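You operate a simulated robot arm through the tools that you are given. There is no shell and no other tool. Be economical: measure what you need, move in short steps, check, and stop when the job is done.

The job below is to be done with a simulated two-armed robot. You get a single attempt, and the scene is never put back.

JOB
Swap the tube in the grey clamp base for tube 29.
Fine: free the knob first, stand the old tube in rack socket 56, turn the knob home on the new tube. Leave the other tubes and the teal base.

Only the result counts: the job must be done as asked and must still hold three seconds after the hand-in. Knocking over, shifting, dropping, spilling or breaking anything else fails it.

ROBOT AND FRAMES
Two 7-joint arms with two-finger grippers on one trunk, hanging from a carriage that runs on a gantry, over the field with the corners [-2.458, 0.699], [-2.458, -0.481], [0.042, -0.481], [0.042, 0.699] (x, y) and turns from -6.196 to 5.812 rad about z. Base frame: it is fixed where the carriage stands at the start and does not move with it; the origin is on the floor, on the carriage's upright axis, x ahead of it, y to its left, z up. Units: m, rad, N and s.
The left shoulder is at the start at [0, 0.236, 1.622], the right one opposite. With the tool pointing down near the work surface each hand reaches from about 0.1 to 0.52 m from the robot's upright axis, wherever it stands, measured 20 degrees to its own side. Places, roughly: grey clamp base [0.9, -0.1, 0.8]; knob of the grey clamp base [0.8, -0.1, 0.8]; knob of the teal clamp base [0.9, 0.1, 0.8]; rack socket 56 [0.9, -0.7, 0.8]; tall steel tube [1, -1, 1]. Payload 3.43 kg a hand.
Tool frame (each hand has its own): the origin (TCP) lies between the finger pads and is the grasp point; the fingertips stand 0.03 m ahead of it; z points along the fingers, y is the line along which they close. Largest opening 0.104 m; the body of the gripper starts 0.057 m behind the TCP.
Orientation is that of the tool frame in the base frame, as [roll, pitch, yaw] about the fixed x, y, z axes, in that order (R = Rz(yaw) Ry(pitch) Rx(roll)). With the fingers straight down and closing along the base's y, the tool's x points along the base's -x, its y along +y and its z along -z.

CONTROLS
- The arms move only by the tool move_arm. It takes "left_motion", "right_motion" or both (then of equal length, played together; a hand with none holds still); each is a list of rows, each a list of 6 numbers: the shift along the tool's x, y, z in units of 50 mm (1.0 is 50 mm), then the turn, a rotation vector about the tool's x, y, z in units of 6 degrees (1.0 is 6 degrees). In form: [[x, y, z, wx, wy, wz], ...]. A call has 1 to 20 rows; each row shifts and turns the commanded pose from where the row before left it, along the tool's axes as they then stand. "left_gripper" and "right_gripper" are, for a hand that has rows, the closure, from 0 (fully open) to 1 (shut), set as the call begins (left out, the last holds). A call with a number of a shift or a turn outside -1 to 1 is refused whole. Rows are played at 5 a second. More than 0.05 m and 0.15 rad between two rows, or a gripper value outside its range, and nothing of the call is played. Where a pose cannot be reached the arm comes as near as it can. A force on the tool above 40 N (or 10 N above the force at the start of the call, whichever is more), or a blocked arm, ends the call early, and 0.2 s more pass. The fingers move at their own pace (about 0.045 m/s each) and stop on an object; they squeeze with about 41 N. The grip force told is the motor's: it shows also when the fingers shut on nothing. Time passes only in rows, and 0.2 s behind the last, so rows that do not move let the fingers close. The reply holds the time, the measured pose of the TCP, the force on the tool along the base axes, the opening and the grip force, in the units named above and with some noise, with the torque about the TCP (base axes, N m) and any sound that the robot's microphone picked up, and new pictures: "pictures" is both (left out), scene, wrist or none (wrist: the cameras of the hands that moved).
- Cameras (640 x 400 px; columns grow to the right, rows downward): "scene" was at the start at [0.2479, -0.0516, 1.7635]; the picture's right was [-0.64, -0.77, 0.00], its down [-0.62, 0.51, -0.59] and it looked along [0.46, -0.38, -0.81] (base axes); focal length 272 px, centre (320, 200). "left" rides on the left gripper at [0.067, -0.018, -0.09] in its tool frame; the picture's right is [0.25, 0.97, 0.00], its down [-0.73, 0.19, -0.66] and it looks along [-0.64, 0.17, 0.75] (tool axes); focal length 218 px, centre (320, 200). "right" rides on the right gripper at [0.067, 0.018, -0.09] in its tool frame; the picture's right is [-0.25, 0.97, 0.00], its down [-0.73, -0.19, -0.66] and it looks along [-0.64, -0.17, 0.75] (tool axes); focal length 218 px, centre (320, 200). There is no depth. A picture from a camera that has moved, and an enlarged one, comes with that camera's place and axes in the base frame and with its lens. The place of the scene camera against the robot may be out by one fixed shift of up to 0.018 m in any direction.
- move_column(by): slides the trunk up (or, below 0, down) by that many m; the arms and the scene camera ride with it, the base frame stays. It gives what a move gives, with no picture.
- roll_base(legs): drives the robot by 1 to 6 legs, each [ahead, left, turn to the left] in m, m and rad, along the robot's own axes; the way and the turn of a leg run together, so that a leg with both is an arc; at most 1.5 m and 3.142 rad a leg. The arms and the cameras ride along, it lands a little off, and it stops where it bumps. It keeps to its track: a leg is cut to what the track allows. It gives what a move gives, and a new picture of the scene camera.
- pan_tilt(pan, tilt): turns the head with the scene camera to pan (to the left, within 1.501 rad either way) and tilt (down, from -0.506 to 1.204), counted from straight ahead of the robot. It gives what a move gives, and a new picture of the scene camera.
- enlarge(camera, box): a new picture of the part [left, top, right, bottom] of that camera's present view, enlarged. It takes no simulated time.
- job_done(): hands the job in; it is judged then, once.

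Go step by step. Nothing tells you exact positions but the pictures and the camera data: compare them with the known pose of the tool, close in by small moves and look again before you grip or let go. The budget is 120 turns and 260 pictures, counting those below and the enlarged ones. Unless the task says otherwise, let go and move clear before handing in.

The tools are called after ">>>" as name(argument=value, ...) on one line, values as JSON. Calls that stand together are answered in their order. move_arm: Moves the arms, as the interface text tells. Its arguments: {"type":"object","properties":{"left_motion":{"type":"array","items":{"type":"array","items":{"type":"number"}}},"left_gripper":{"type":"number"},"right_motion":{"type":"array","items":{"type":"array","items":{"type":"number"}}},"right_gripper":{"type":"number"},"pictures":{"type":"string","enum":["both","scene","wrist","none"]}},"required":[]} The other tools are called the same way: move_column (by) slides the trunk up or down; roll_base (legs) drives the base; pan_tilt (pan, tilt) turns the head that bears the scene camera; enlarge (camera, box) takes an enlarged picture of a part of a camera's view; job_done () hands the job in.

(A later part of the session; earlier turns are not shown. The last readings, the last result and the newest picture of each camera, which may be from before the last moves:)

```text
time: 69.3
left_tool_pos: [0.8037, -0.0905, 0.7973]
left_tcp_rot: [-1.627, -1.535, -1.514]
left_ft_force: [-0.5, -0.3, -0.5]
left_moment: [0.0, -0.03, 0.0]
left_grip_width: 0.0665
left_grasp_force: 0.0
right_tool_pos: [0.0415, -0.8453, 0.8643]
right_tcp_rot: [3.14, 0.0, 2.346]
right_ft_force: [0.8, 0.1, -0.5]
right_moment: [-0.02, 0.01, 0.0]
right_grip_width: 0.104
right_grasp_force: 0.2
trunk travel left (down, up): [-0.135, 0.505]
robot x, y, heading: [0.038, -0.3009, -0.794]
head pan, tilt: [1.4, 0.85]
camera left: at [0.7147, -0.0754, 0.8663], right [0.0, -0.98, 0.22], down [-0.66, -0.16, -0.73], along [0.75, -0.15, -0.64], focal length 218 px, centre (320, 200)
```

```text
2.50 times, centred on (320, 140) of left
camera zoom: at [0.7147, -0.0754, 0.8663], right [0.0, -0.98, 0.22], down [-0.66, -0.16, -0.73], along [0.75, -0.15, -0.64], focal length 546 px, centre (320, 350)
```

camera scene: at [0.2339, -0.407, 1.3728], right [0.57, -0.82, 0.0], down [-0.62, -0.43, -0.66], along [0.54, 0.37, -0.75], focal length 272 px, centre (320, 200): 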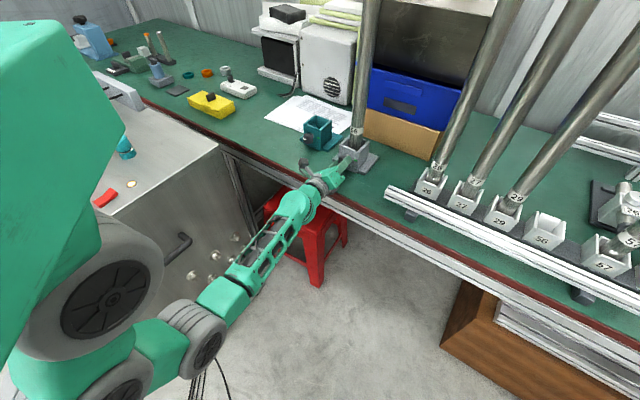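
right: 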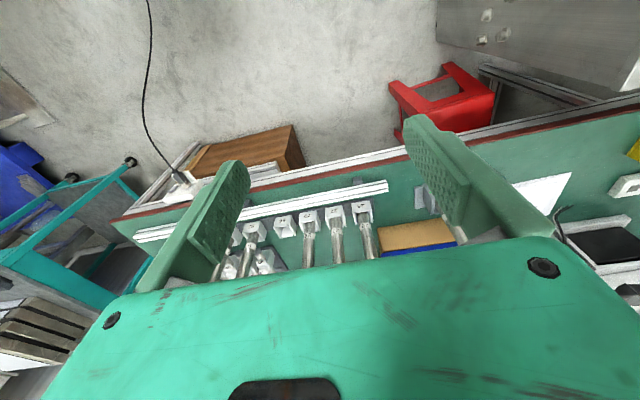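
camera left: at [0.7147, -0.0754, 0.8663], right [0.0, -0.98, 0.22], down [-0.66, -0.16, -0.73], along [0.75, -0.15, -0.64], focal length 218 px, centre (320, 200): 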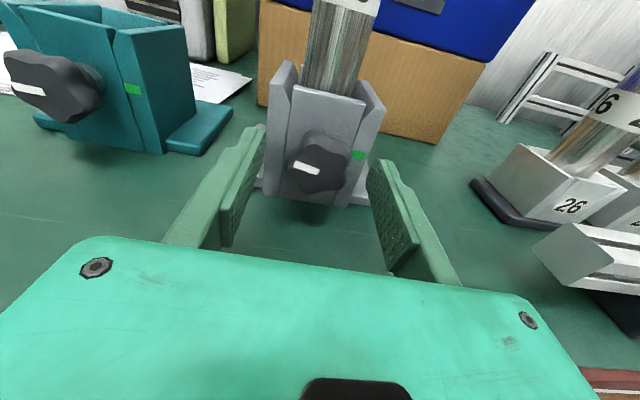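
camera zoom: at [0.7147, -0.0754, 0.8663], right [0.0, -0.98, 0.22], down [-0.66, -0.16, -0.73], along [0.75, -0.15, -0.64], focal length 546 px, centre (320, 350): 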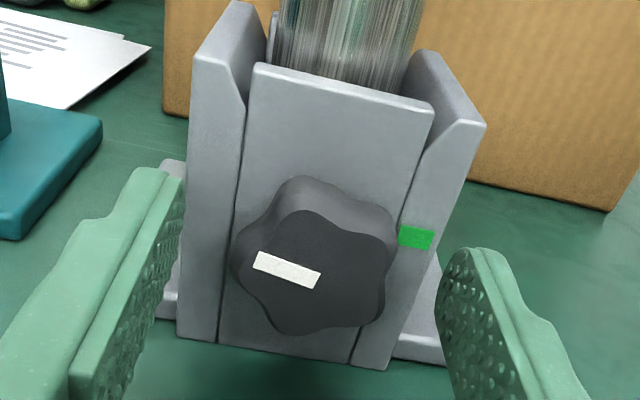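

The mark is at ~167°. I grip once more here and turn the last bit.

>>> move_arm(left_motion=[[0, 0, 0, 0, 0, 0], [0, 0, 0, 0, 0, 0], [0, 0, 0, 0, 0, 0], [0, 0, 0, 0, 0, 0], [0, 0, 0, 0, 0, -1], [0, 0, 0, 0, 0, -1], [0, 0, 0, 0, 0, -0.5]], left_gripper=1.0, pictures="none")

>>> move_arm(left_motion=[[0, 0, 0, 0, 0, 0], [0, 0, 0, 0, 0, 0], [0, 0, 0, 0, 0, 0], [0, 0, -0.5, 0, 0, 0], [0, 0, -0.8, 0, 0, 1], [0, 0, -0.5, 0, 0, 1]], left_gripper=0.36, pictures="wrist")

>>> enlarge(camera="left", box=[220, 40, 420, 200])

```text
time: 70.9
left_tool_pos: [0.8042, -0.0892, 0.7972]
left_tcp_rot: [1.579, -1.345, 1.562]
left_ft_force: [0.8, 2.7, 1.2]
left_moment: [1.02, -0.1, 0.12]
left_grip_width: 0.038
left_grasp_force: 44.6
right_tool_pos: [0.0429, -0.8447, 0.8648]
right_tcp_rot: [-3.141, -0.001, 2.345]
right_ft_force: [0.1, 0.3, -0.3]
right_moment: [-0.02, -0.03, 0.05]
right_grip_width: 0.1038
right_grasp_force: 0.2
trunk travel left (down, up): [-0.135, 0.505]
robot x, y, heading: [0.0387, -0.3023, -0.794]
head pan, tilt: [1.4, 0.85]
```

```text
time: 72.3
left_tool_pos: [0.7122, -0.0909, 0.7974]
left_tcp_rot: [1.671, -1.553, 1.467]
left_ft_force: [0.3, 0.7, 0.4]
left_moment: [-0.01, -0.03, 0.02]
left_grip_width: 0.0665
left_grasp_force: 0.0
right_tool_pos: [0.0404, -0.8443, 0.8664]
right_tcp_rot: [-3.141, 0.0, 2.344]
right_ft_force: [0.0, -0.2, 1.2]
right_moment: [0.02, -0.03, 0.0]
right_grip_width: 0.104
right_grasp_force: 0.0
trunk travel left (down, up): [-0.135, 0.505]
robot x, y, heading: [0.0388, -0.3049, -0.798]
head pan, tilt: [1.4, 0.85]
camera left: at [0.6233, -0.0717, 0.8651], right [0.0, -0.96, 0.27], down [-0.66, -0.2, -0.72], along [0.75, -0.18, -0.63], focal length 218 px, centre (320, 200)
```

left: 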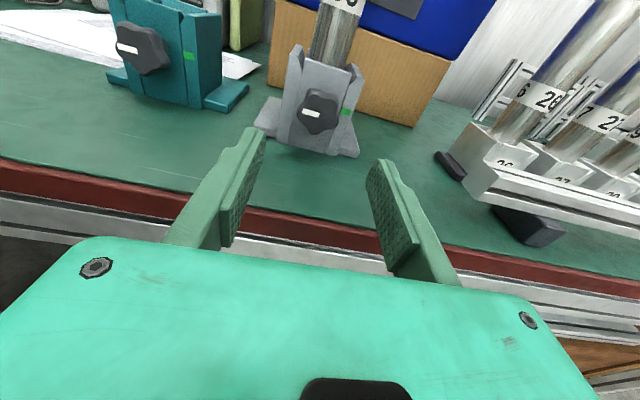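

```text
2.50 times, centred on (320, 120) of left
camera zoom: at [0.6233, -0.0717, 0.8651], right [0.0, -0.96, 0.27], down [-0.66, -0.2, -0.72], along [0.75, -0.18, -0.63], focal length 546 px, centre (320, 400)
```

zoom: 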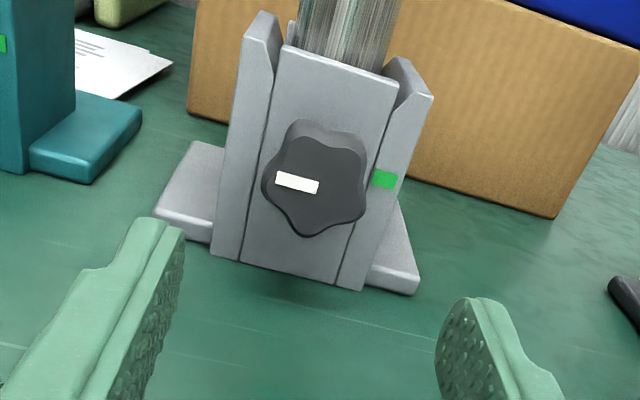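

The knob has reached its stop (torque 1 Nm) with the mark like the teal base's: it is free. I back off and raise to grip tube 56 above its middle.

>>> move_arm(left_motion=[[0, 0, -0.9, 0, 0, 0.15], [0.85, 0, 0, 0, 0, 0], [0.85, 0, 0, 0, 0, 0], [0.85, 0, 0, 0, 0, 0], [0.85, 0, 0, 0, 0, 0]], left_gripper=0.15, pictures="none")

>>> move_column(by=0.15)

>>> pan_tilt(pan=1.1, tilt=0.7)

>>> enlarge(camera="left", box=[0, 0, 639, 399])

```text
time: 73.5
left_tool_pos: [0.6684, -0.0891, 0.9657]
left_tcp_rot: [2.454, -1.566, 0.688]
left_ft_force: [-0.2, -0.3, -0.5]
left_moment: [-0.03, -0.01, -0.04]
left_grip_width: 0.0884
left_grasp_force: 0.0
right_tool_pos: [0.0426, -0.8439, 0.8662]
right_tcp_rot: [-3.14, 0.001, 2.347]
right_ft_force: [0.1, -0.7, 0.2]
right_moment: [0.02, -0.02, 0.03]
right_grip_width: 0.104
right_grasp_force: 0.0
trunk travel left (down, up): [-0.135, 0.505]
robot x, y, heading: [0.0349, -0.3023, -0.799]
head pan, tilt: [1.4, 0.85]
```

```text
time: 75.2
left_tool_pos: [0.6697, -0.0901, 1.1161]
left_tcp_rot: [2.123, -1.565, 1.018]
left_ft_force: [-0.4, 0.4, -0.2]
left_moment: [0.01, 0.0, 0.01]
left_grip_width: 0.0883
left_grasp_force: 0.0
right_tool_pos: [0.0423, -0.8437, 1.0151]
right_tcp_rot: [-3.141, 0.0, 2.346]
right_ft_force: [-0.3, -0.1, -0.6]
right_moment: [0.0, -0.03, 0.01]
right_grip_width: 0.104
right_grasp_force: 0.1
trunk travel left (down, up): [-0.285, 0.355]
robot x, y, heading: [0.0377, -0.3002, -0.797]
head pan, tilt: [1.4, 0.85]
```

```text
time: 76.0
left_tool_pos: [0.6695, -0.0898, 1.1151]
left_tcp_rot: [2.086, -1.565, 1.056]
left_ft_force: [0.6, 0.5, 0.6]
left_moment: [-0.01, 0.0, 0.02]
left_grip_width: 0.0886
left_grasp_force: 0.0
right_tool_pos: [0.0422, -0.844, 1.0153]
right_tcp_rot: [-3.141, 0.002, 2.344]
right_ft_force: [1.0, 0.3, -0.5]
right_moment: [-0.05, 0.02, 0.03]
right_grip_width: 0.1038
right_grasp_force: 0.0
trunk travel left (down, up): [-0.285, 0.355]
robot x, y, heading: [0.0371, -0.3043, -0.795]
head pan, tilt: [1.1, 0.7]
camera scene: at [0.2507, -0.4254, 1.5349], right [0.3, -0.95, 0.0], down [-0.61, -0.19, -0.76], along [0.73, 0.23, -0.64], focal length 272 px, centre (320, 200)
```

scene: 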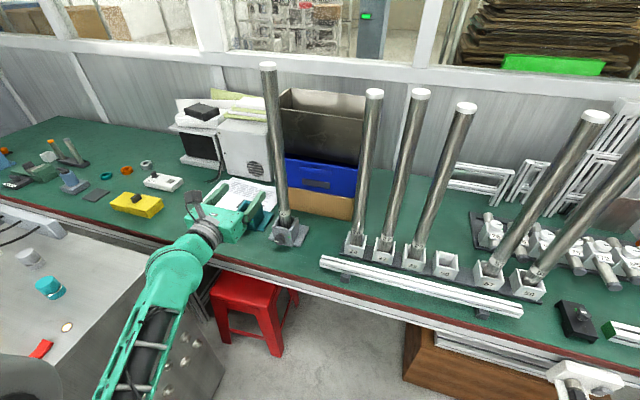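

```text
1.00 times, centred on (320, 200) of left (not enlarged: the box is as wide or as high as the picture)
camera zoom: at [0.579, -0.0724, 1.1843], right [0.0, -0.97, 0.26], down [-0.66, -0.19, -0.73], along [0.75, -0.17, -0.64], focal length 219 px, centre (320, 200)
```

zoom: 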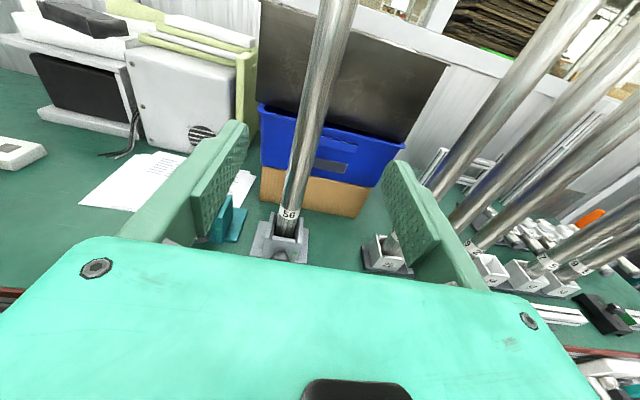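

Tube 56 stands at about [0.885, -0.092]. I move forward part of the way with the fingers straddling it.

>>> move_arm(left_motion=[[0, 0, 0.75, 0, -0.05, 0], [0, 0, 0.75, 0, 0, 0], [0, 0, 0.75, 0, 0, 0], [0, 0, 0.75, 0, 0, 0]], pictures="wrist")

>>> enlarge(camera="scene", box=[200, 120, 360, 260])

```text
time: 77.0
left_tool_pos: [0.8191, -0.0882, 1.1159]
left_tcp_rot: [2.535, -1.563, 0.605]
left_ft_force: [0.5, 0.4, -0.1]
left_moment: [-0.02, -0.01, -0.02]
left_grip_width: 0.0886
left_grasp_force: 0.1
right_tool_pos: [0.0429, -0.8446, 1.0157]
right_tcp_rot: [-3.142, 0.0, 2.345]
right_ft_force: [-0.5, -0.3, -0.2]
right_moment: [0.02, 0.0, 0.03]
right_grip_width: 0.1039
right_grasp_force: 0.1
trunk travel left (down, up): [-0.285, 0.355]
robot x, y, heading: [0.0405, -0.3013, -0.796]
head pan, tilt: [1.1, 0.7]
camera left: at [0.73, -0.0715, 1.1845], right [0.0, -0.97, 0.26], down [-0.66, -0.19, -0.72], along [0.75, -0.17, -0.64], focal length 218 px, centre (320, 200)
```

left: 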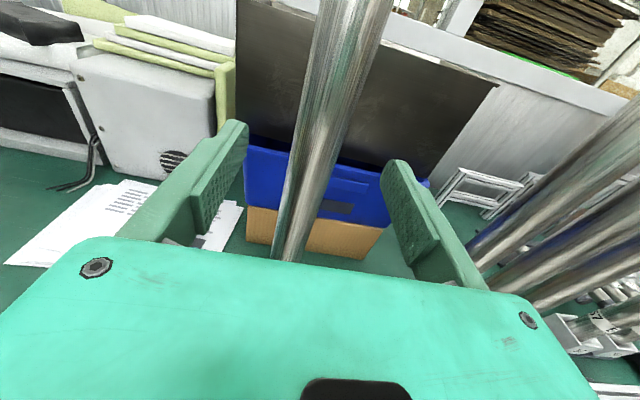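

```text
2.86 times, centred on (280, 190) of scene
camera zoom: at [0.2513, -0.4254, 1.5351], right [0.3, -0.95, 0.0], down [-0.61, -0.19, -0.77], along [0.73, 0.23, -0.64], focal length 776 px, centre (434, 229)
```

zoom: 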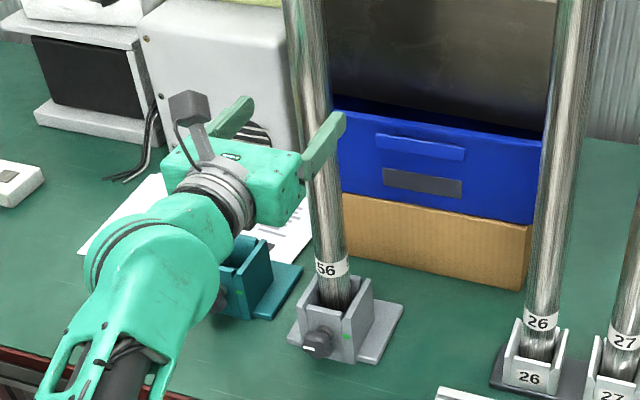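

Fingers are on either side. Forward 65 mm more, then close gently.

>>> move_arm(left_motion=[[0, 0.06, 0.45, 0, 0, 0], [0, 0, 0.45, 0, 0, 0], [0, 0, 0.4, 0, 0, 0]], pictures="none")

>>> enlarge(camera="left", box=[0, 0, 639, 399])

>>> enlarge(camera="scene", box=[220, 120, 340, 230])

```text
time: 77.8
left_tool_pos: [0.8837, -0.091, 1.1143]
left_tcp_rot: [2.644, -1.565, 0.498]
left_ft_force: [0.4, -0.1, -0.5]
left_moment: [0.02, -0.01, 0.0]
left_grip_width: 0.0883
left_grasp_force: 0.1
right_tool_pos: [0.0426, -0.8442, 1.0145]
right_tcp_rot: [-3.141, 0.001, 2.345]
right_ft_force: [0.3, -0.4, 0.9]
right_moment: [0.0, 0.0, -0.01]
right_grip_width: 0.1041
right_grasp_force: 0.1
trunk travel left (down, up): [-0.285, 0.355]
robot x, y, heading: [0.036, -0.3034, -0.794]
head pan, tilt: [1.1, 0.7]
```

```text
1.00 times, centred on (320, 200) of left (not enlarged: the box is as wide or as high as the picture)
camera zoom: at [0.7944, -0.0738, 1.1832], right [0.0, -0.97, 0.26], down [-0.66, -0.19, -0.73], along [0.75, -0.17, -0.64], focal length 219 px, centre (320, 200)
```

zoom: 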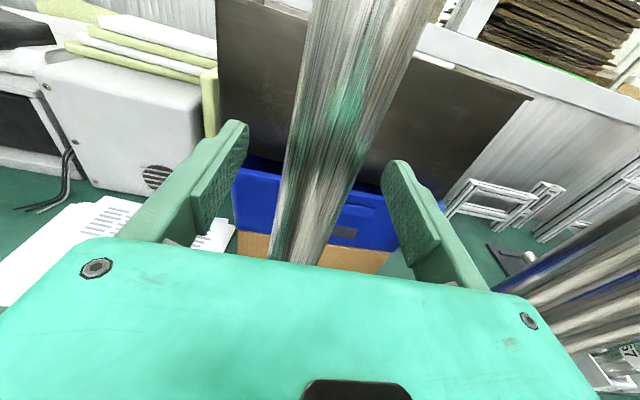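

```text
3.64 times, centred on (280, 175) of scene
camera zoom: at [0.2512, -0.4254, 1.5351], right [0.3, -0.95, 0.0], down [-0.61, -0.19, -0.77], along [0.73, 0.23, -0.64], focal length 988 px, centre (466, 291)
```

zoom: 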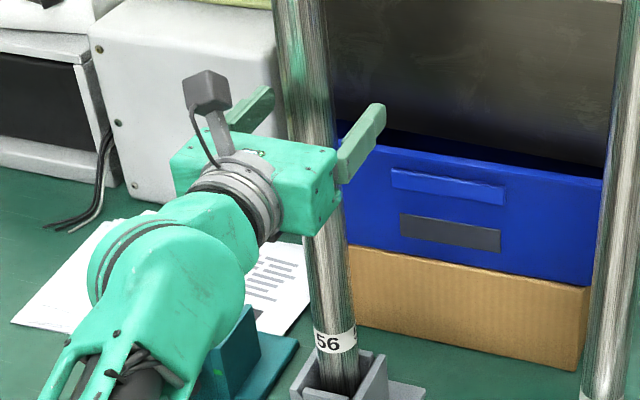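

Well placed. Closing on the tube.

>>> move_arm(left_motion=[[0, 0, 0, 0, 0, 0], [0, 0, 0, 0, 0, 0], [0, 0, 0, 0, 0, 0], [0, 0, 0, 0, 0, 0], [0, 0, 0, 0, 0, 0]], left_gripper=1.0, pictures="both")

```text
time: 79.0
left_tool_pos: [0.882, -0.0918, 1.1125]
left_tcp_rot: [2.725, -1.563, 0.414]
left_ft_force: [1.1, 1.1, 0.0]
left_moment: [0.3, -0.19, 0.0]
left_grip_width: 0.0388
left_grasp_force: 41.3
right_tool_pos: [0.0425, -0.8435, 1.0152]
right_tcp_rot: [3.141, 0.0, 2.346]
right_ft_force: [-0.2, -0.8, -0.9]
right_moment: [0.01, 0.01, 0.0]
right_grip_width: 0.1038
right_grasp_force: 0.1
trunk travel left (down, up): [-0.285, 0.355]
robot x, y, heading: [0.0409, -0.2999, -0.797]
head pan, tilt: [1.1, 0.7]
camera scene: at [0.2508, -0.4254, 1.5349], right [0.3, -0.95, 0.0], down [-0.61, -0.19, -0.77], along [0.73, 0.23, -0.64], focal length 272 px, centre (320, 200)
camera left: at [0.7935, -0.0736, 1.1819], right [0.0, -0.97, 0.26], down [-0.66, -0.19, -0.72], along [0.75, -0.17, -0.64], focal length 218 px, centre (320, 200)
```

scene: 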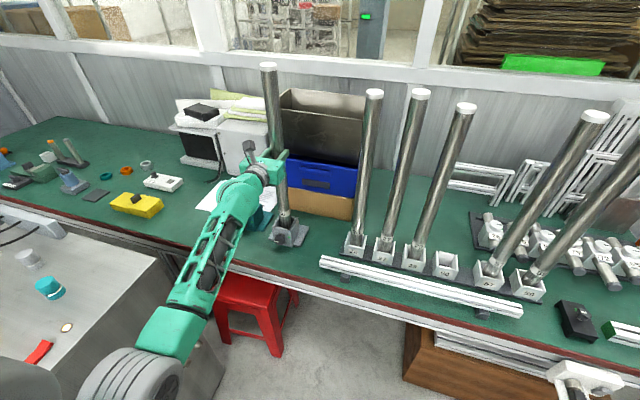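
left: 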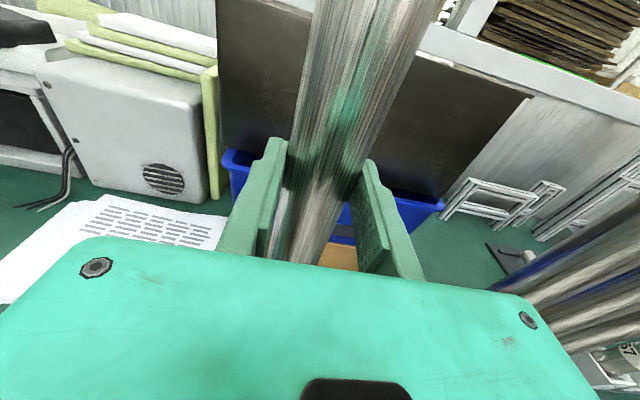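

Gripped at 38.8 mm. I lift a little with the trunk to see that it comes free.

>>> move_column(by=0.04)

>>> enlarge(camera="scene", box=[220, 100, 360, 260])

```text
time: 79.8
left_tool_pos: [0.8807, -0.0926, 1.1513]
left_tcp_rot: [2.742, -1.561, 0.396]
left_ft_force: [0.3, -0.4, -5.0]
left_moment: [0.02, 0.04, 0.02]
left_grip_width: 0.0389
left_grasp_force: 40.7
right_tool_pos: [0.0408, -0.8442, 1.0554]
right_tcp_rot: [-3.14, 0.001, 2.345]
right_ft_force: [-0.5, 0.0, 0.5]
right_moment: [-0.02, 0.0, 0.0]
right_grip_width: 0.1041
right_grasp_force: 0.0
trunk travel left (down, up): [-0.325, 0.315]
robot x, y, heading: [0.0392, -0.3028, -0.794]
head pan, tilt: [1.1, 0.7]
```

```text
2.50 times, centred on (290, 180) of scene
camera zoom: at [0.2503, -0.4255, 1.5747], right [0.3, -0.95, 0.0], down [-0.62, -0.19, -0.76], along [0.73, 0.23, -0.64], focal length 679 px, centre (395, 250)
```

zoom: 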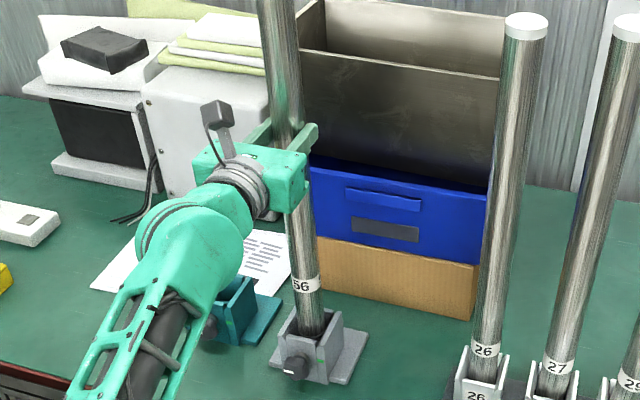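

It is free (about 0.5 kg). I lift 120 mm more and look.

>>> move_column(by=0.12)

>>> enlarge(camera="scene", box=[220, 120, 400, 280])

```text
time: 81.3
left_tool_pos: [0.8815, -0.0916, 1.2731]
left_tcp_rot: [2.716, -1.561, 0.423]
left_ft_force: [0.4, -1.5, -5.9]
left_moment: [0.04, 0.04, 0.03]
left_grip_width: 0.0387
left_grasp_force: 40.8
right_tool_pos: [0.0407, -0.8439, 1.1754]
right_tcp_rot: [-3.142, 0.0, 2.346]
right_ft_force: [0.5, 0.6, 0.2]
right_moment: [0.01, 0.01, 0.0]
right_grip_width: 0.1042
right_grasp_force: 0.0
trunk travel left (down, up): [-0.445, 0.195]
robot x, y, heading: [0.0407, -0.3022, -0.798]
head pan, tilt: [1.1, 0.7]
```

```text
2.50 times, centred on (310, 200) of scene
camera zoom: at [0.2504, -0.4255, 1.6947], right [0.3, -0.95, 0.0], down [-0.62, -0.19, -0.76], along [0.73, 0.23, -0.64], focal length 679 px, centre (345, 200)
```

zoom: 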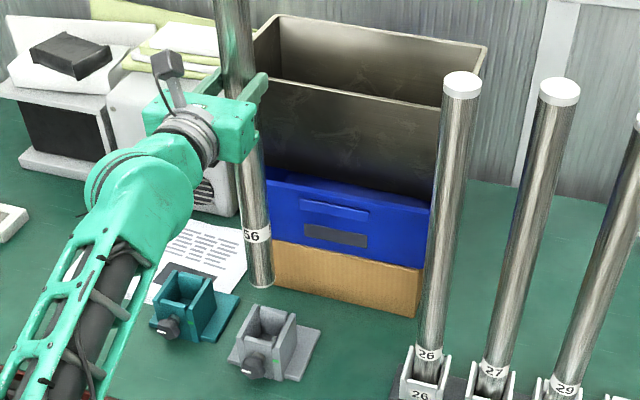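

Tube hangs clear. I draw it back towards the robot, then look to the right side before driving.

>>> move_arm(left_motion=[[0, 0, -0.5, 0, 0, 0], [0, 0, -0.7, 0, 0, 0], [0, 0, -0.7, 0, 0, 0], [0, 0, -0.7, 0, 0, 0], [0, 0, -0.7, 0, 0, 0], [0, 0, -0.5, 0, 0, 0]], pictures="none")

>>> pan_tilt(pan=-0.5, tilt=0.7)

```text
time: 82.8
left_tool_pos: [0.6918, -0.0904, 1.2713]
left_tcp_rot: [2.786, -1.56, 0.354]
left_ft_force: [0.4, 0.1, -5.4]
left_moment: [-0.04, 0.1, 0.0]
left_grip_width: 0.0388
left_grasp_force: 41.4
right_tool_pos: [0.0419, -0.8448, 1.1757]
right_tcp_rot: [3.14, -0.001, 2.345]
right_ft_force: [0.8, 0.4, 0.3]
right_moment: [0.01, 0.03, 0.0]
right_grip_width: 0.1039
right_grasp_force: 0.1
trunk travel left (down, up): [-0.445, 0.195]
robot x, y, heading: [0.0408, -0.3032, -0.799]
head pan, tilt: [1.1, 0.7]
```

```text
time: 84.4
left_tool_pos: [0.6932, -0.0903, 1.2728]
left_tcp_rot: [2.689, -1.564, 0.451]
left_ft_force: [-0.2, -0.4, -5.8]
left_moment: [0.0, 0.07, -0.01]
left_grip_width: 0.0387
left_grasp_force: 41.1
right_tool_pos: [0.0419, -0.8436, 1.1761]
right_tcp_rot: [3.141, 0.001, 2.345]
right_ft_force: [-0.4, 0.3, -0.5]
right_moment: [-0.04, 0.0, -0.01]
right_grip_width: 0.104
right_grasp_force: 0.0
trunk travel left (down, up): [-0.445, 0.195]
robot x, y, heading: [0.0371, -0.3043, -0.793]
head pan, tilt: [-0.499, 0.7]
camera scene: at [0.1925, -0.5326, 1.6949], right [-0.96, -0.27, 0.0], down [-0.18, 0.62, -0.76], along [0.21, -0.74, -0.64], focal length 272 px, centre (320, 200)
```

scene: 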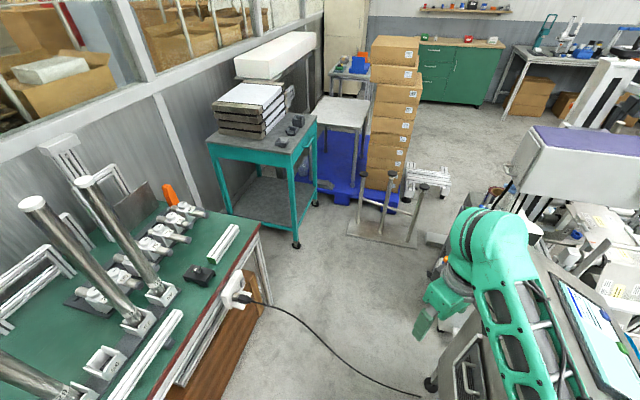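

The right arm hangs beside a machine, so I first swing the right hand forward over the free floor before shifting the robot to the right.

>>> move_arm(right_motion=[[-0.44, 0.45, -0.25, 0, 0, 0], [-0.44, 0.45, -0.25, 0, 0, 0], [-0.44, 0.45, -0.25, 0, 0, 0], [-0.44, 0.45, -0.25, 0, 0, 0], [-0.44, 0.45, -0.25, 0, 0, 0], [-0.44, 0.45, -0.25, 0, 0, 0], [-0.44, 0.45, -0.25, 0, 0, 0], [-0.44, 0.45, -0.25, 0, 0, 0]], pictures="scene")

```text
time: 86.2
left_tool_pos: [0.6918, -0.0914, 1.2731]
left_tcp_rot: [2.65, -1.561, 0.491]
left_ft_force: [-0.4, -0.3, -5.2]
left_moment: [0.01, 0.05, -0.01]
left_grip_width: 0.0387
left_grasp_force: 41.2
right_tool_pos: [0.2957, -0.8475, 1.2691]
right_tcp_rot: [3.141, -0.001, 2.343]
right_ft_force: [0.8, 0.5, -0.7]
right_moment: [0.03, 0.02, 0.0]
right_grip_width: 0.104
right_grasp_force: 0.0
right hand out of reach, approached as far as the arm can: row 2
trunk travel left (down, up): [-0.445, 0.195]
robot x, y, heading: [0.0394, -0.3064, -0.799]
head pan, tilt: [-0.499, 0.7]
camera scene: at [0.1927, -0.5328, 1.695], right [-0.96, -0.27, 0.0], down [-0.17, 0.62, -0.77], along [0.21, -0.74, -0.64], focal length 272 px, centre (320, 200)
```

scene: 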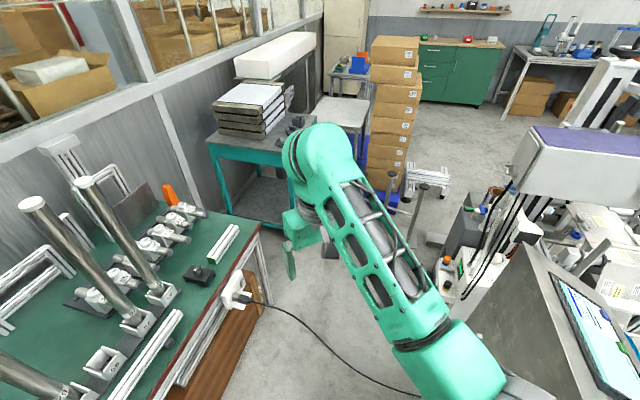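

The right arm is now clear of the machine side. I shift the robot 0.16 m to the right.

>>> roll_base(legs=[[0.115, -0.112, 0.0]])

>>> pan_tilt(pan=0.6, tilt=0.7)

```text
time: 87.6
left_tool_pos: [0.6897, -0.2471, 1.2718]
left_tcp_rot: [2.649, -1.561, 0.496]
left_ft_force: [0.3, -0.1, -6.2]
left_moment: [0.0, 0.06, 0.03]
left_grip_width: 0.0387
left_grasp_force: 41.1
right_tool_pos: [0.2943, -1.0073, 1.2689]
right_tcp_rot: [3.141, -0.001, 2.349]
right_ft_force: [-0.3, 0.0, -0.3]
right_moment: [0.01, 0.03, 0.02]
right_grip_width: 0.1042
right_grasp_force: 0.0
trunk travel left (down, up): [-0.445, 0.195]
robot x, y, heading: [0.0406, -0.4559, -0.796]
head pan, tilt: [-0.499, 0.7]
camera scene: at [0.1916, -0.6907, 1.695], right [-0.96, -0.28, 0.0], down [-0.18, 0.62, -0.77], along [0.21, -0.74, -0.64], focal length 272 px, centre (320, 200)
```

scene: 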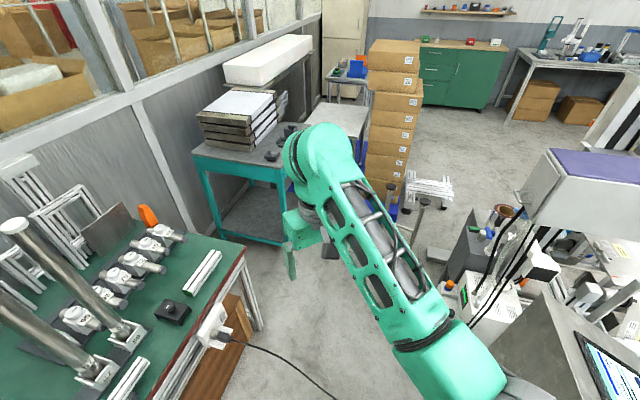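

```text
time: 89.0
left_tool_pos: [0.6905, -0.2475, 1.2723]
left_tcp_rot: [2.706, -1.562, 0.436]
left_ft_force: [-0.2, -0.7, -5.3]
left_moment: [-0.01, 0.06, 0.02]
left_grip_width: 0.0391
left_grasp_force: 40.5
right_tool_pos: [0.2945, -1.0056, 1.2684]
right_tcp_rot: [3.14, 0.001, 2.348]
right_ft_force: [0.0, -0.4, 0.0]
right_moment: [0.04, 0.0, 0.02]
right_grip_width: 0.1042
right_grasp_force: 0.0
trunk travel left (down, up): [-0.445, 0.195]
robot x, y, heading: [0.0405, -0.4615, -0.792]
head pan, tilt: [0.6, 0.7]
camera scene: at [0.2517, -0.6252, 1.6948], right [-0.19, -0.98, 0.0], down [-0.63, 0.12, -0.76], along [0.75, -0.15, -0.64], focal length 272 px, centre (320, 200)
```

scene: 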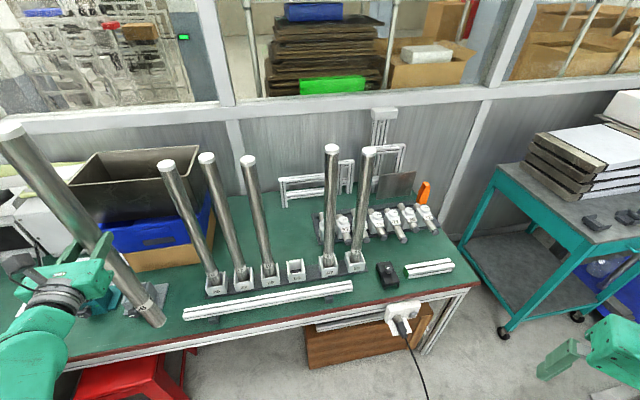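

Good view of the rack. I carry the tube right, in front of the rack, to y≈-0.655.

>>> move_arm(left_motion=[[0, 0.6, 0, 0, 0, 0], [0, 0.85, 0, 0, 0, 0], [0, 0.85, 0, 0, 0, 0], [0, 0.85, 0, 0, 0, 0], [0, 0.85, 0, 0, 0, 0], [0, 0.85, 0, 0, 0, 0], [0, 0.85, 0, 0, 0, 0], [0, 0.85, 0, 0, 0, 0], [0, 0.85, 0, 0, 0, 0], [0, 0.7, 0, 0, 0, 0]])

>>> enlarge(camera="scene", box=[190, 230, 390, 350])

```text
time: 91.2
left_tool_pos: [0.7081, -0.2956, 1.2244]
left_tcp_rot: [2.686, -1.568, 0.441]
left_ft_force: [-0.3, -0.1, -6.1]
left_moment: [-0.01, 0.1, 0.0]
left_grip_width: 0.0389
left_grasp_force: 40.9
left hand out of reach, approached as far as the arm can: row 2, 3, 4, 5, 6, 7, 8, 9, 10
right_tool_pos: [0.2949, -1.0051, 1.2684]
right_tcp_rot: [3.141, 0.0, 2.349]
right_ft_force: [-0.1, 0.2, -0.4]
right_moment: [0.0, 0.02, 0.0]
right_grip_width: 0.1039
right_grasp_force: 0.0
trunk travel left (down, up): [-0.445, 0.195]
robot x, y, heading: [0.0361, -0.4616, -0.789]
head pan, tilt: [0.6, 0.7]
camera scene: at [0.2517, -0.6251, 1.6948], right [-0.19, -0.98, 0.0], down [-0.63, 0.12, -0.76], along [0.75, -0.15, -0.64], focal length 272 px, centre (320, 200)
camera left: at [0.6191, -0.2774, 1.2929], right [-0.01, -0.97, 0.26], down [-0.66, -0.18, -0.73], along [0.75, -0.18, -0.64], focal length 218 px, centre (320, 200)
```

scene: 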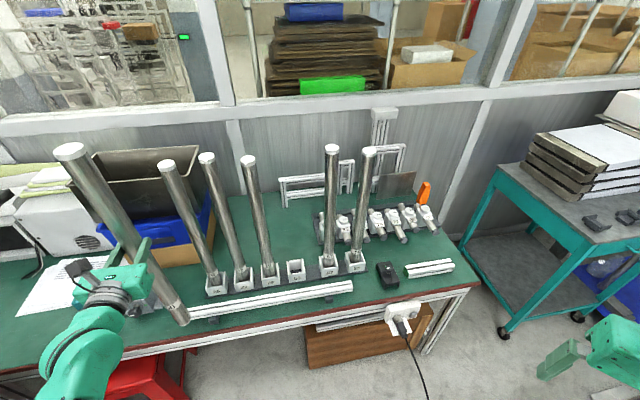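
left: 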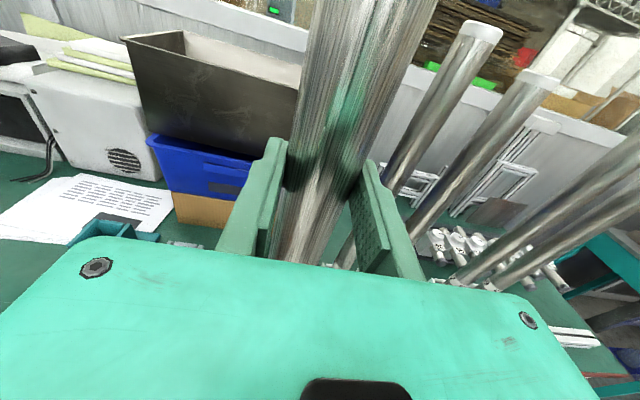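

```text
3.20 times, centred on (290, 290) of scene
camera zoom: at [0.2517, -0.6251, 1.6948], right [-0.19, -0.98, 0.0], down [-0.63, 0.12, -0.76], along [0.75, -0.15, -0.64], focal length 870 px, centre (416, -88)
```

zoom: 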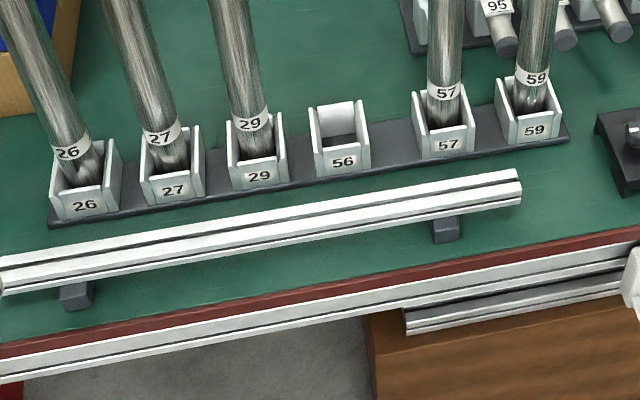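

The arm cannot reach further right with the hand pointing this way. I test with a small back move, then I'll swing the hand's heading to the right for a better posture.

>>> move_arm(left_motion=[[0, -0.3, 0, 0, 0, 0], [0, -0.3, 0, 0, 0, 0]], pictures="none")

```text
time: 91.8
left_tool_pos: [0.707, -0.2649, 1.224]
left_tcp_rot: [2.762, -1.561, 0.38]
left_ft_force: [0.3, 0.0, -5.7]
left_moment: [0.01, 0.09, 0.0]
left_grip_width: 0.0389
left_grasp_force: 41.1
right_tool_pos: [0.2946, -1.0058, 1.2676]
right_tcp_rot: [3.141, 0.0, 2.349]
right_ft_force: [-0.4, 0.2, -0.4]
right_moment: [0.01, -0.02, 0.03]
right_grip_width: 0.1041
right_grasp_force: 0.0
trunk travel left (down, up): [-0.445, 0.195]
robot x, y, heading: [0.0346, -0.4645, -0.794]
head pan, tilt: [0.6, 0.7]
```

Commands stay with the measured pose, good. Now I yaw the hand 25° to the right.

>>> move_arm(left_motion=[[0, 0, 0, -1, 0, 0], [0, 0, 0, -1, 0, 0], [0, 0, 0, -1, 0, 0], [0, 0, 0, -1, 0, 0]], pictures="none")

>>> move_arm(left_motion=[[0, 0.6, -0.3, 0, 0, 0], [0, 0.6, -0.3, 0, 0, 0], [0, 0.6, -0.3, 0, 0, 0]], pictures="scene")

```text
time: 92.8
left_tool_pos: [0.7057, -0.2647, 1.2254]
left_tcp_rot: [2.408, -1.564, 0.313]
left_ft_force: [-0.4, 0.1, -5.4]
left_moment: [0.05, 0.06, 0.02]
left_grip_width: 0.0389
left_grasp_force: 40.7
right_tool_pos: [0.2954, -1.0051, 1.2688]
right_tcp_rot: [3.142, -0.001, 2.348]
right_ft_force: [0.0, 0.1, -0.2]
right_moment: [-0.01, -0.02, -0.02]
right_grip_width: 0.1044
right_grasp_force: 0.1
trunk travel left (down, up): [-0.445, 0.195]
robot x, y, heading: [0.0358, -0.4624, -0.792]
head pan, tilt: [0.6, 0.7]
```

```text
time: 93.6
left_tool_pos: [0.6265, -0.3294, 1.2255]
left_tcp_rot: [2.31, -1.563, 0.415]
left_ft_force: [0.7, -0.5, -4.6]
left_moment: [0.03, 0.07, -0.04]
left_grip_width: 0.0386
left_grasp_force: 41.2
right_tool_pos: [0.2948, -1.0053, 1.2683]
right_tcp_rot: [3.141, 0.0, 2.351]
right_ft_force: [0.0, 1.1, 0.8]
right_moment: [0.04, 0.0, 0.02]
right_grip_width: 0.1042
right_grasp_force: 0.0
trunk travel left (down, up): [-0.445, 0.195]
robot x, y, heading: [0.0393, -0.4605, -0.79]
head pan, tilt: [0.6, 0.7]
camera scene: at [0.2514, -0.6252, 1.6947], right [-0.19, -0.98, 0.0], down [-0.63, 0.12, -0.76], along [0.75, -0.15, -0.64], focal length 272 px, centre (320, 200)
```

scene: 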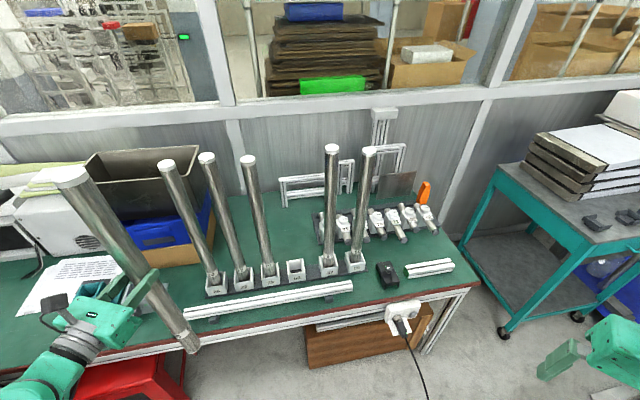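

That works. I continue to a staging point in front of socket 56.

>>> move_arm(left_motion=[[0, 0.78, 0.45, 0, 0, 0], [0, 0.78, 0.45, 0, 0, 0], [0, 0.78, 0.45, 0, 0, 0], [0, 0.78, 0.45, 0, 0, 0], [0, 0.78, 0.45, 0, 0, 0], [0, 0.78, 0.45, 0, 0, 0]], pictures="scene")

```text
time: 95.0
left_tool_pos: [0.7019, -0.523, 1.2154]
left_tcp_rot: [2.245, -1.563, 0.467]
left_ft_force: [-1.1, -0.1, -5.7]
left_moment: [0.02, 0.05, -0.01]
left_grip_width: 0.0386
left_grasp_force: 40.7
left hand out of reach, approached as far as the arm can: row 4, 5, 6
right_tool_pos: [0.2957, -1.0054, 1.2707]
right_tcp_rot: [-3.14, 0.0, 2.348]
right_ft_force: [-0.4, 0.0, 0.3]
right_moment: [-0.05, 0.04, 0.01]
right_grip_width: 0.1036
right_grasp_force: 0.0
trunk travel left (down, up): [-0.445, 0.195]
robot x, y, heading: [0.0411, -0.4614, -0.789]
head pan, tilt: [0.6, 0.7]
camera scene: at [0.2519, -0.6252, 1.6949], right [-0.19, -0.98, 0.0], down [-0.63, 0.12, -0.76], along [0.75, -0.15, -0.64], focal length 272 px, centre (320, 200)
```

scene: 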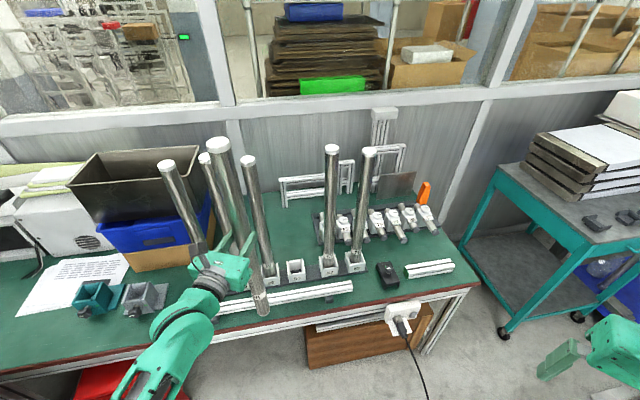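

The limit is one of posture, not distance. Turning the robot further right recreates the good posture used at the clamp; the right elbow (z≈1.24) clears the side machine, so I turn by -0.4.

>>> move_arm(left_motion=[[0, 0, -0.5, 0, 0, 0], [0, 0, -0.5, 0, 0, 0]], pictures="none")

>>> roll_base(legs=[[0.0, 0.0, -0.2]])

>>> pan_tilt(pan=-0.6, tilt=0.8)

```text
time: 95.6
left_tool_pos: [0.7033, -0.5226, 1.2167]
left_tcp_rot: [2.138, -1.563, 0.572]
left_ft_force: [-0.4, 0.3, -5.4]
left_moment: [0.01, 0.05, -0.01]
left_grip_width: 0.0388
left_grasp_force: 41.3
left hand out of reach, approached as far as the arm can: row 1, 2
right_tool_pos: [0.2949, -1.0042, 1.27]
right_tcp_rot: [3.141, 0.0, 2.348]
right_ft_force: [-0.8, 0.4, -0.4]
right_moment: [-0.01, -0.01, -0.01]
right_grip_width: 0.1038
right_grasp_force: 0.0
trunk travel left (down, up): [-0.445, 0.195]
robot x, y, heading: [0.0384, -0.4645, -0.787]
head pan, tilt: [0.6, 0.7]
```

```text
time: 96.7
left_tool_pos: [0.6785, -0.6479, 1.2166]
left_tcp_rot: [2.133, -1.564, 0.385]
left_ft_force: [-0.9, 0.9, -5.3]
left_moment: [0.05, 0.07, 0.02]
left_grip_width: 0.039
left_grasp_force: 40.8
right_tool_pos: [0.1859, -1.0447, 1.2674]
right_tcp_rot: [-3.141, 0.002, 2.157]
right_ft_force: [-0.7, -0.8, -0.2]
right_moment: [0.01, -0.01, -0.02]
right_grip_width: 0.1042
right_grasp_force: 0.0
trunk travel left (down, up): [-0.445, 0.195]
robot x, y, heading: [0.0356, -0.4629, -0.984]
head pan, tilt: [0.6, 0.7]
camera scene: at [0.2172, -0.6648, 1.6948], right [-0.38, -0.93, 0.0], down [-0.6, 0.24, -0.76], along [0.71, -0.29, -0.64], focal length 272 px, centre (320, 200)
```

scene: 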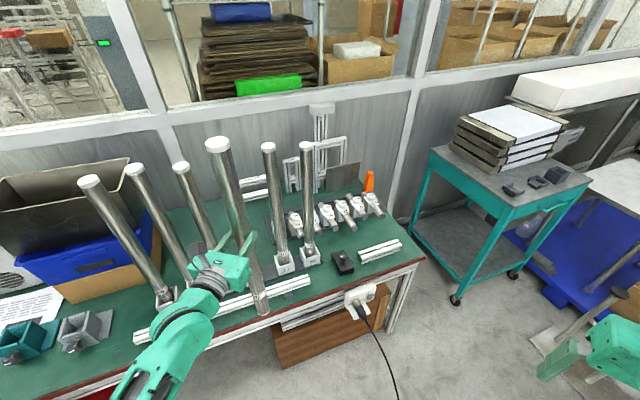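

```text
time: 98.1
left_tool_pos: [0.6789, -0.6479, 1.2162]
left_tcp_rot: [2.185, -1.562, 0.333]
left_ft_force: [-0.7, 0.8, -5.4]
left_moment: [0.05, 0.05, 0.0]
left_grip_width: 0.039
left_grasp_force: 41.0
right_tool_pos: [0.186, -1.045, 1.2696]
right_tcp_rot: [-3.141, 0.0, 2.158]
right_ft_force: [0.2, 0.1, -0.4]
right_moment: [0.01, -0.02, 0.02]
right_grip_width: 0.1041
right_grasp_force: 0.1
trunk travel left (down, up): [-0.445, 0.195]
robot x, y, heading: [0.0371, -0.4645, -0.982]
head pan, tilt: [-0.6, 0.799]
camera scene: at [0.1374, -0.7135, 1.6866], right [-1.0, 0.01, 0.0], down [0.01, 0.72, -0.7], along [-0.01, -0.7, -0.72], focal length 272 px, centre (320, 200)
```

scene: 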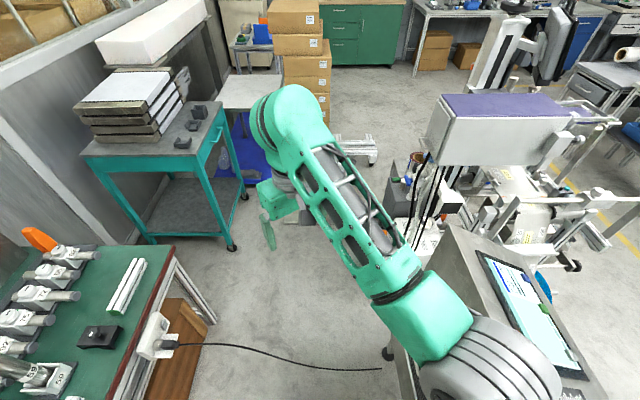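

The hand now sits right in front of socket 56. I try moving it outward towards the rack.

>>> move_arm(left_motion=[[0.2, -0.4, 0.5, 0, 0, 0], [0.2, -0.4, 0.5, 0, 0, 0]], pictures="none")

>>> pan_tilt(pan=0.6, tilt=0.75)

```text
time: 98.7
left_tool_pos: [0.7453, -0.6404, 1.2371]
left_tcp_rot: [2.105, -1.565, 0.412]
left_ft_force: [-0.5, -0.2, -5.8]
left_moment: [0.04, 0.04, 0.0]
left_grip_width: 0.0387
left_grasp_force: 41.1
right_tool_pos: [0.1872, -1.0446, 1.2688]
right_tcp_rot: [-3.141, 0.0, 2.157]
right_ft_force: [0.2, -0.4, -0.4]
right_moment: [-0.01, 0.04, 0.01]
right_grip_width: 0.1043
right_grasp_force: 0.0
trunk travel left (down, up): [-0.445, 0.195]
robot x, y, heading: [0.0381, -0.4593, -0.986]
head pan, tilt: [-0.6, 0.799]
```

```text
time: 100.1
left_tool_pos: [0.7447, -0.6408, 1.2367]
left_tcp_rot: [2.189, -1.562, 0.329]
left_ft_force: [-0.4, 0.0, -4.9]
left_moment: [0.01, 0.06, -0.03]
left_grip_width: 0.0389
left_grasp_force: 40.9
right_tool_pos: [0.1865, -1.0437, 1.2685]
right_tcp_rot: [3.141, 0.0, 2.156]
right_ft_force: [-0.6, -1.2, -0.1]
right_moment: [-0.03, 0.01, -0.01]
right_grip_width: 0.104
right_grasp_force: 0.0
trunk travel left (down, up): [-0.445, 0.195]
robot x, y, heading: [0.0365, -0.457, -0.979]
head pan, tilt: [0.6, 0.75]
camera scene: at [0.2153, -0.6641, 1.6905], right [-0.38, -0.93, 0.0], down [-0.63, 0.26, -0.73], along [0.68, -0.28, -0.68], focal length 272 px, centre (320, 200)
```

scene: 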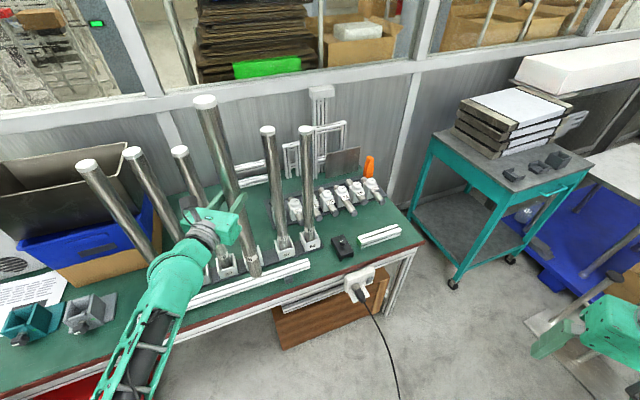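

Outward motion works. I yaw back a little, rise, and take detailed views of tops and sockets for alignment.

>>> move_arm(left_motion=[[0.4, 0, 0, 0.8, 0, 0], [0.4, 0, 0, 0.8, 0, 0]], pictures="wrist")

>>> enlarge(camera="scene", box=[60, 60, 340, 170])

>>> enlarge(camera="scene", box=[180, 200, 340, 300])

```text
time: 100.7
left_tool_pos: [0.7586, -0.6164, 1.2587]
left_tcp_rot: [1.959, -1.566, 0.668]
left_ft_force: [0.3, -0.1, -6.0]
left_moment: [0.04, 0.05, -0.03]
left_grip_width: 0.0386
left_grasp_force: 40.8
left hand out of reach, approached as far as the arm can: row 1, 2
right_tool_pos: [0.1859, -1.0444, 1.2692]
right_tcp_rot: [-3.141, 0.0, 2.156]
right_ft_force: [-0.7, 0.0, 0.4]
right_moment: [0.0, -0.04, -0.01]
right_grip_width: 0.1042
right_grasp_force: 0.0
trunk travel left (down, up): [-0.445, 0.195]
robot x, y, heading: [0.0363, -0.4575, -0.987]
head pan, tilt: [0.6, 0.75]
camera left: at [0.6901, -0.5565, 1.3279], right [-0.48, -0.84, 0.26], down [-0.67, 0.16, -0.73], along [0.57, -0.52, -0.64], focal length 218 px, centre (320, 200)
```

left: 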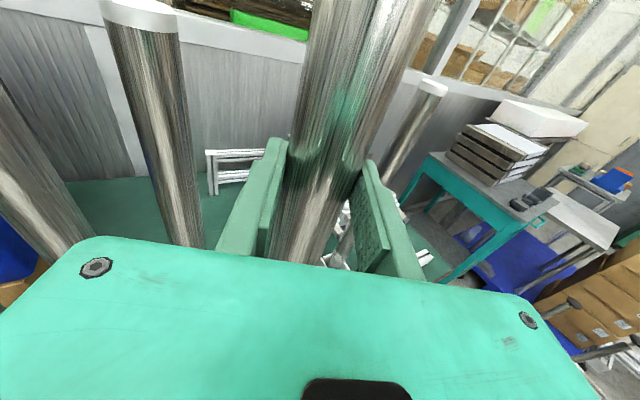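

```text
2.29 times, centred on (200, 115) of scene
camera zoom: at [0.2152, -0.6641, 1.6905], right [-0.38, -0.93, 0.0], down [-0.63, 0.26, -0.73], along [0.68, -0.27, -0.68], focal length 621 px, centre (594, 394)
```

zoom: 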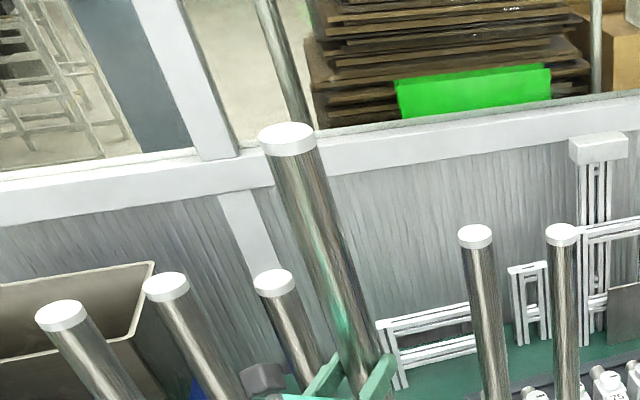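

```text
4.00 times, centred on (260, 250) of scene
camera zoom: at [0.2152, -0.6641, 1.6905], right [-0.38, -0.93, 0.0], down [-0.63, 0.26, -0.73], along [0.68, -0.27, -0.68], focal length 1087 px, centre (560, 0)
```

zoom: 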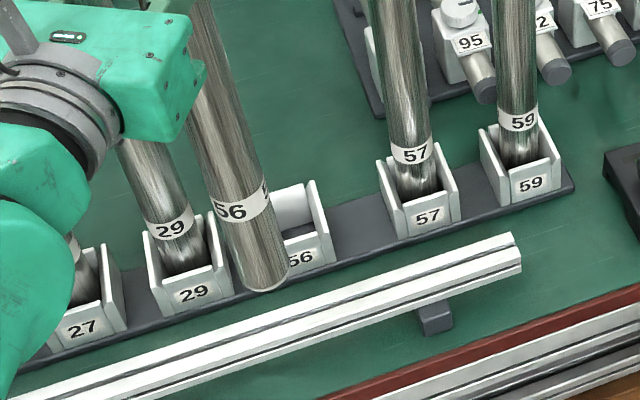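

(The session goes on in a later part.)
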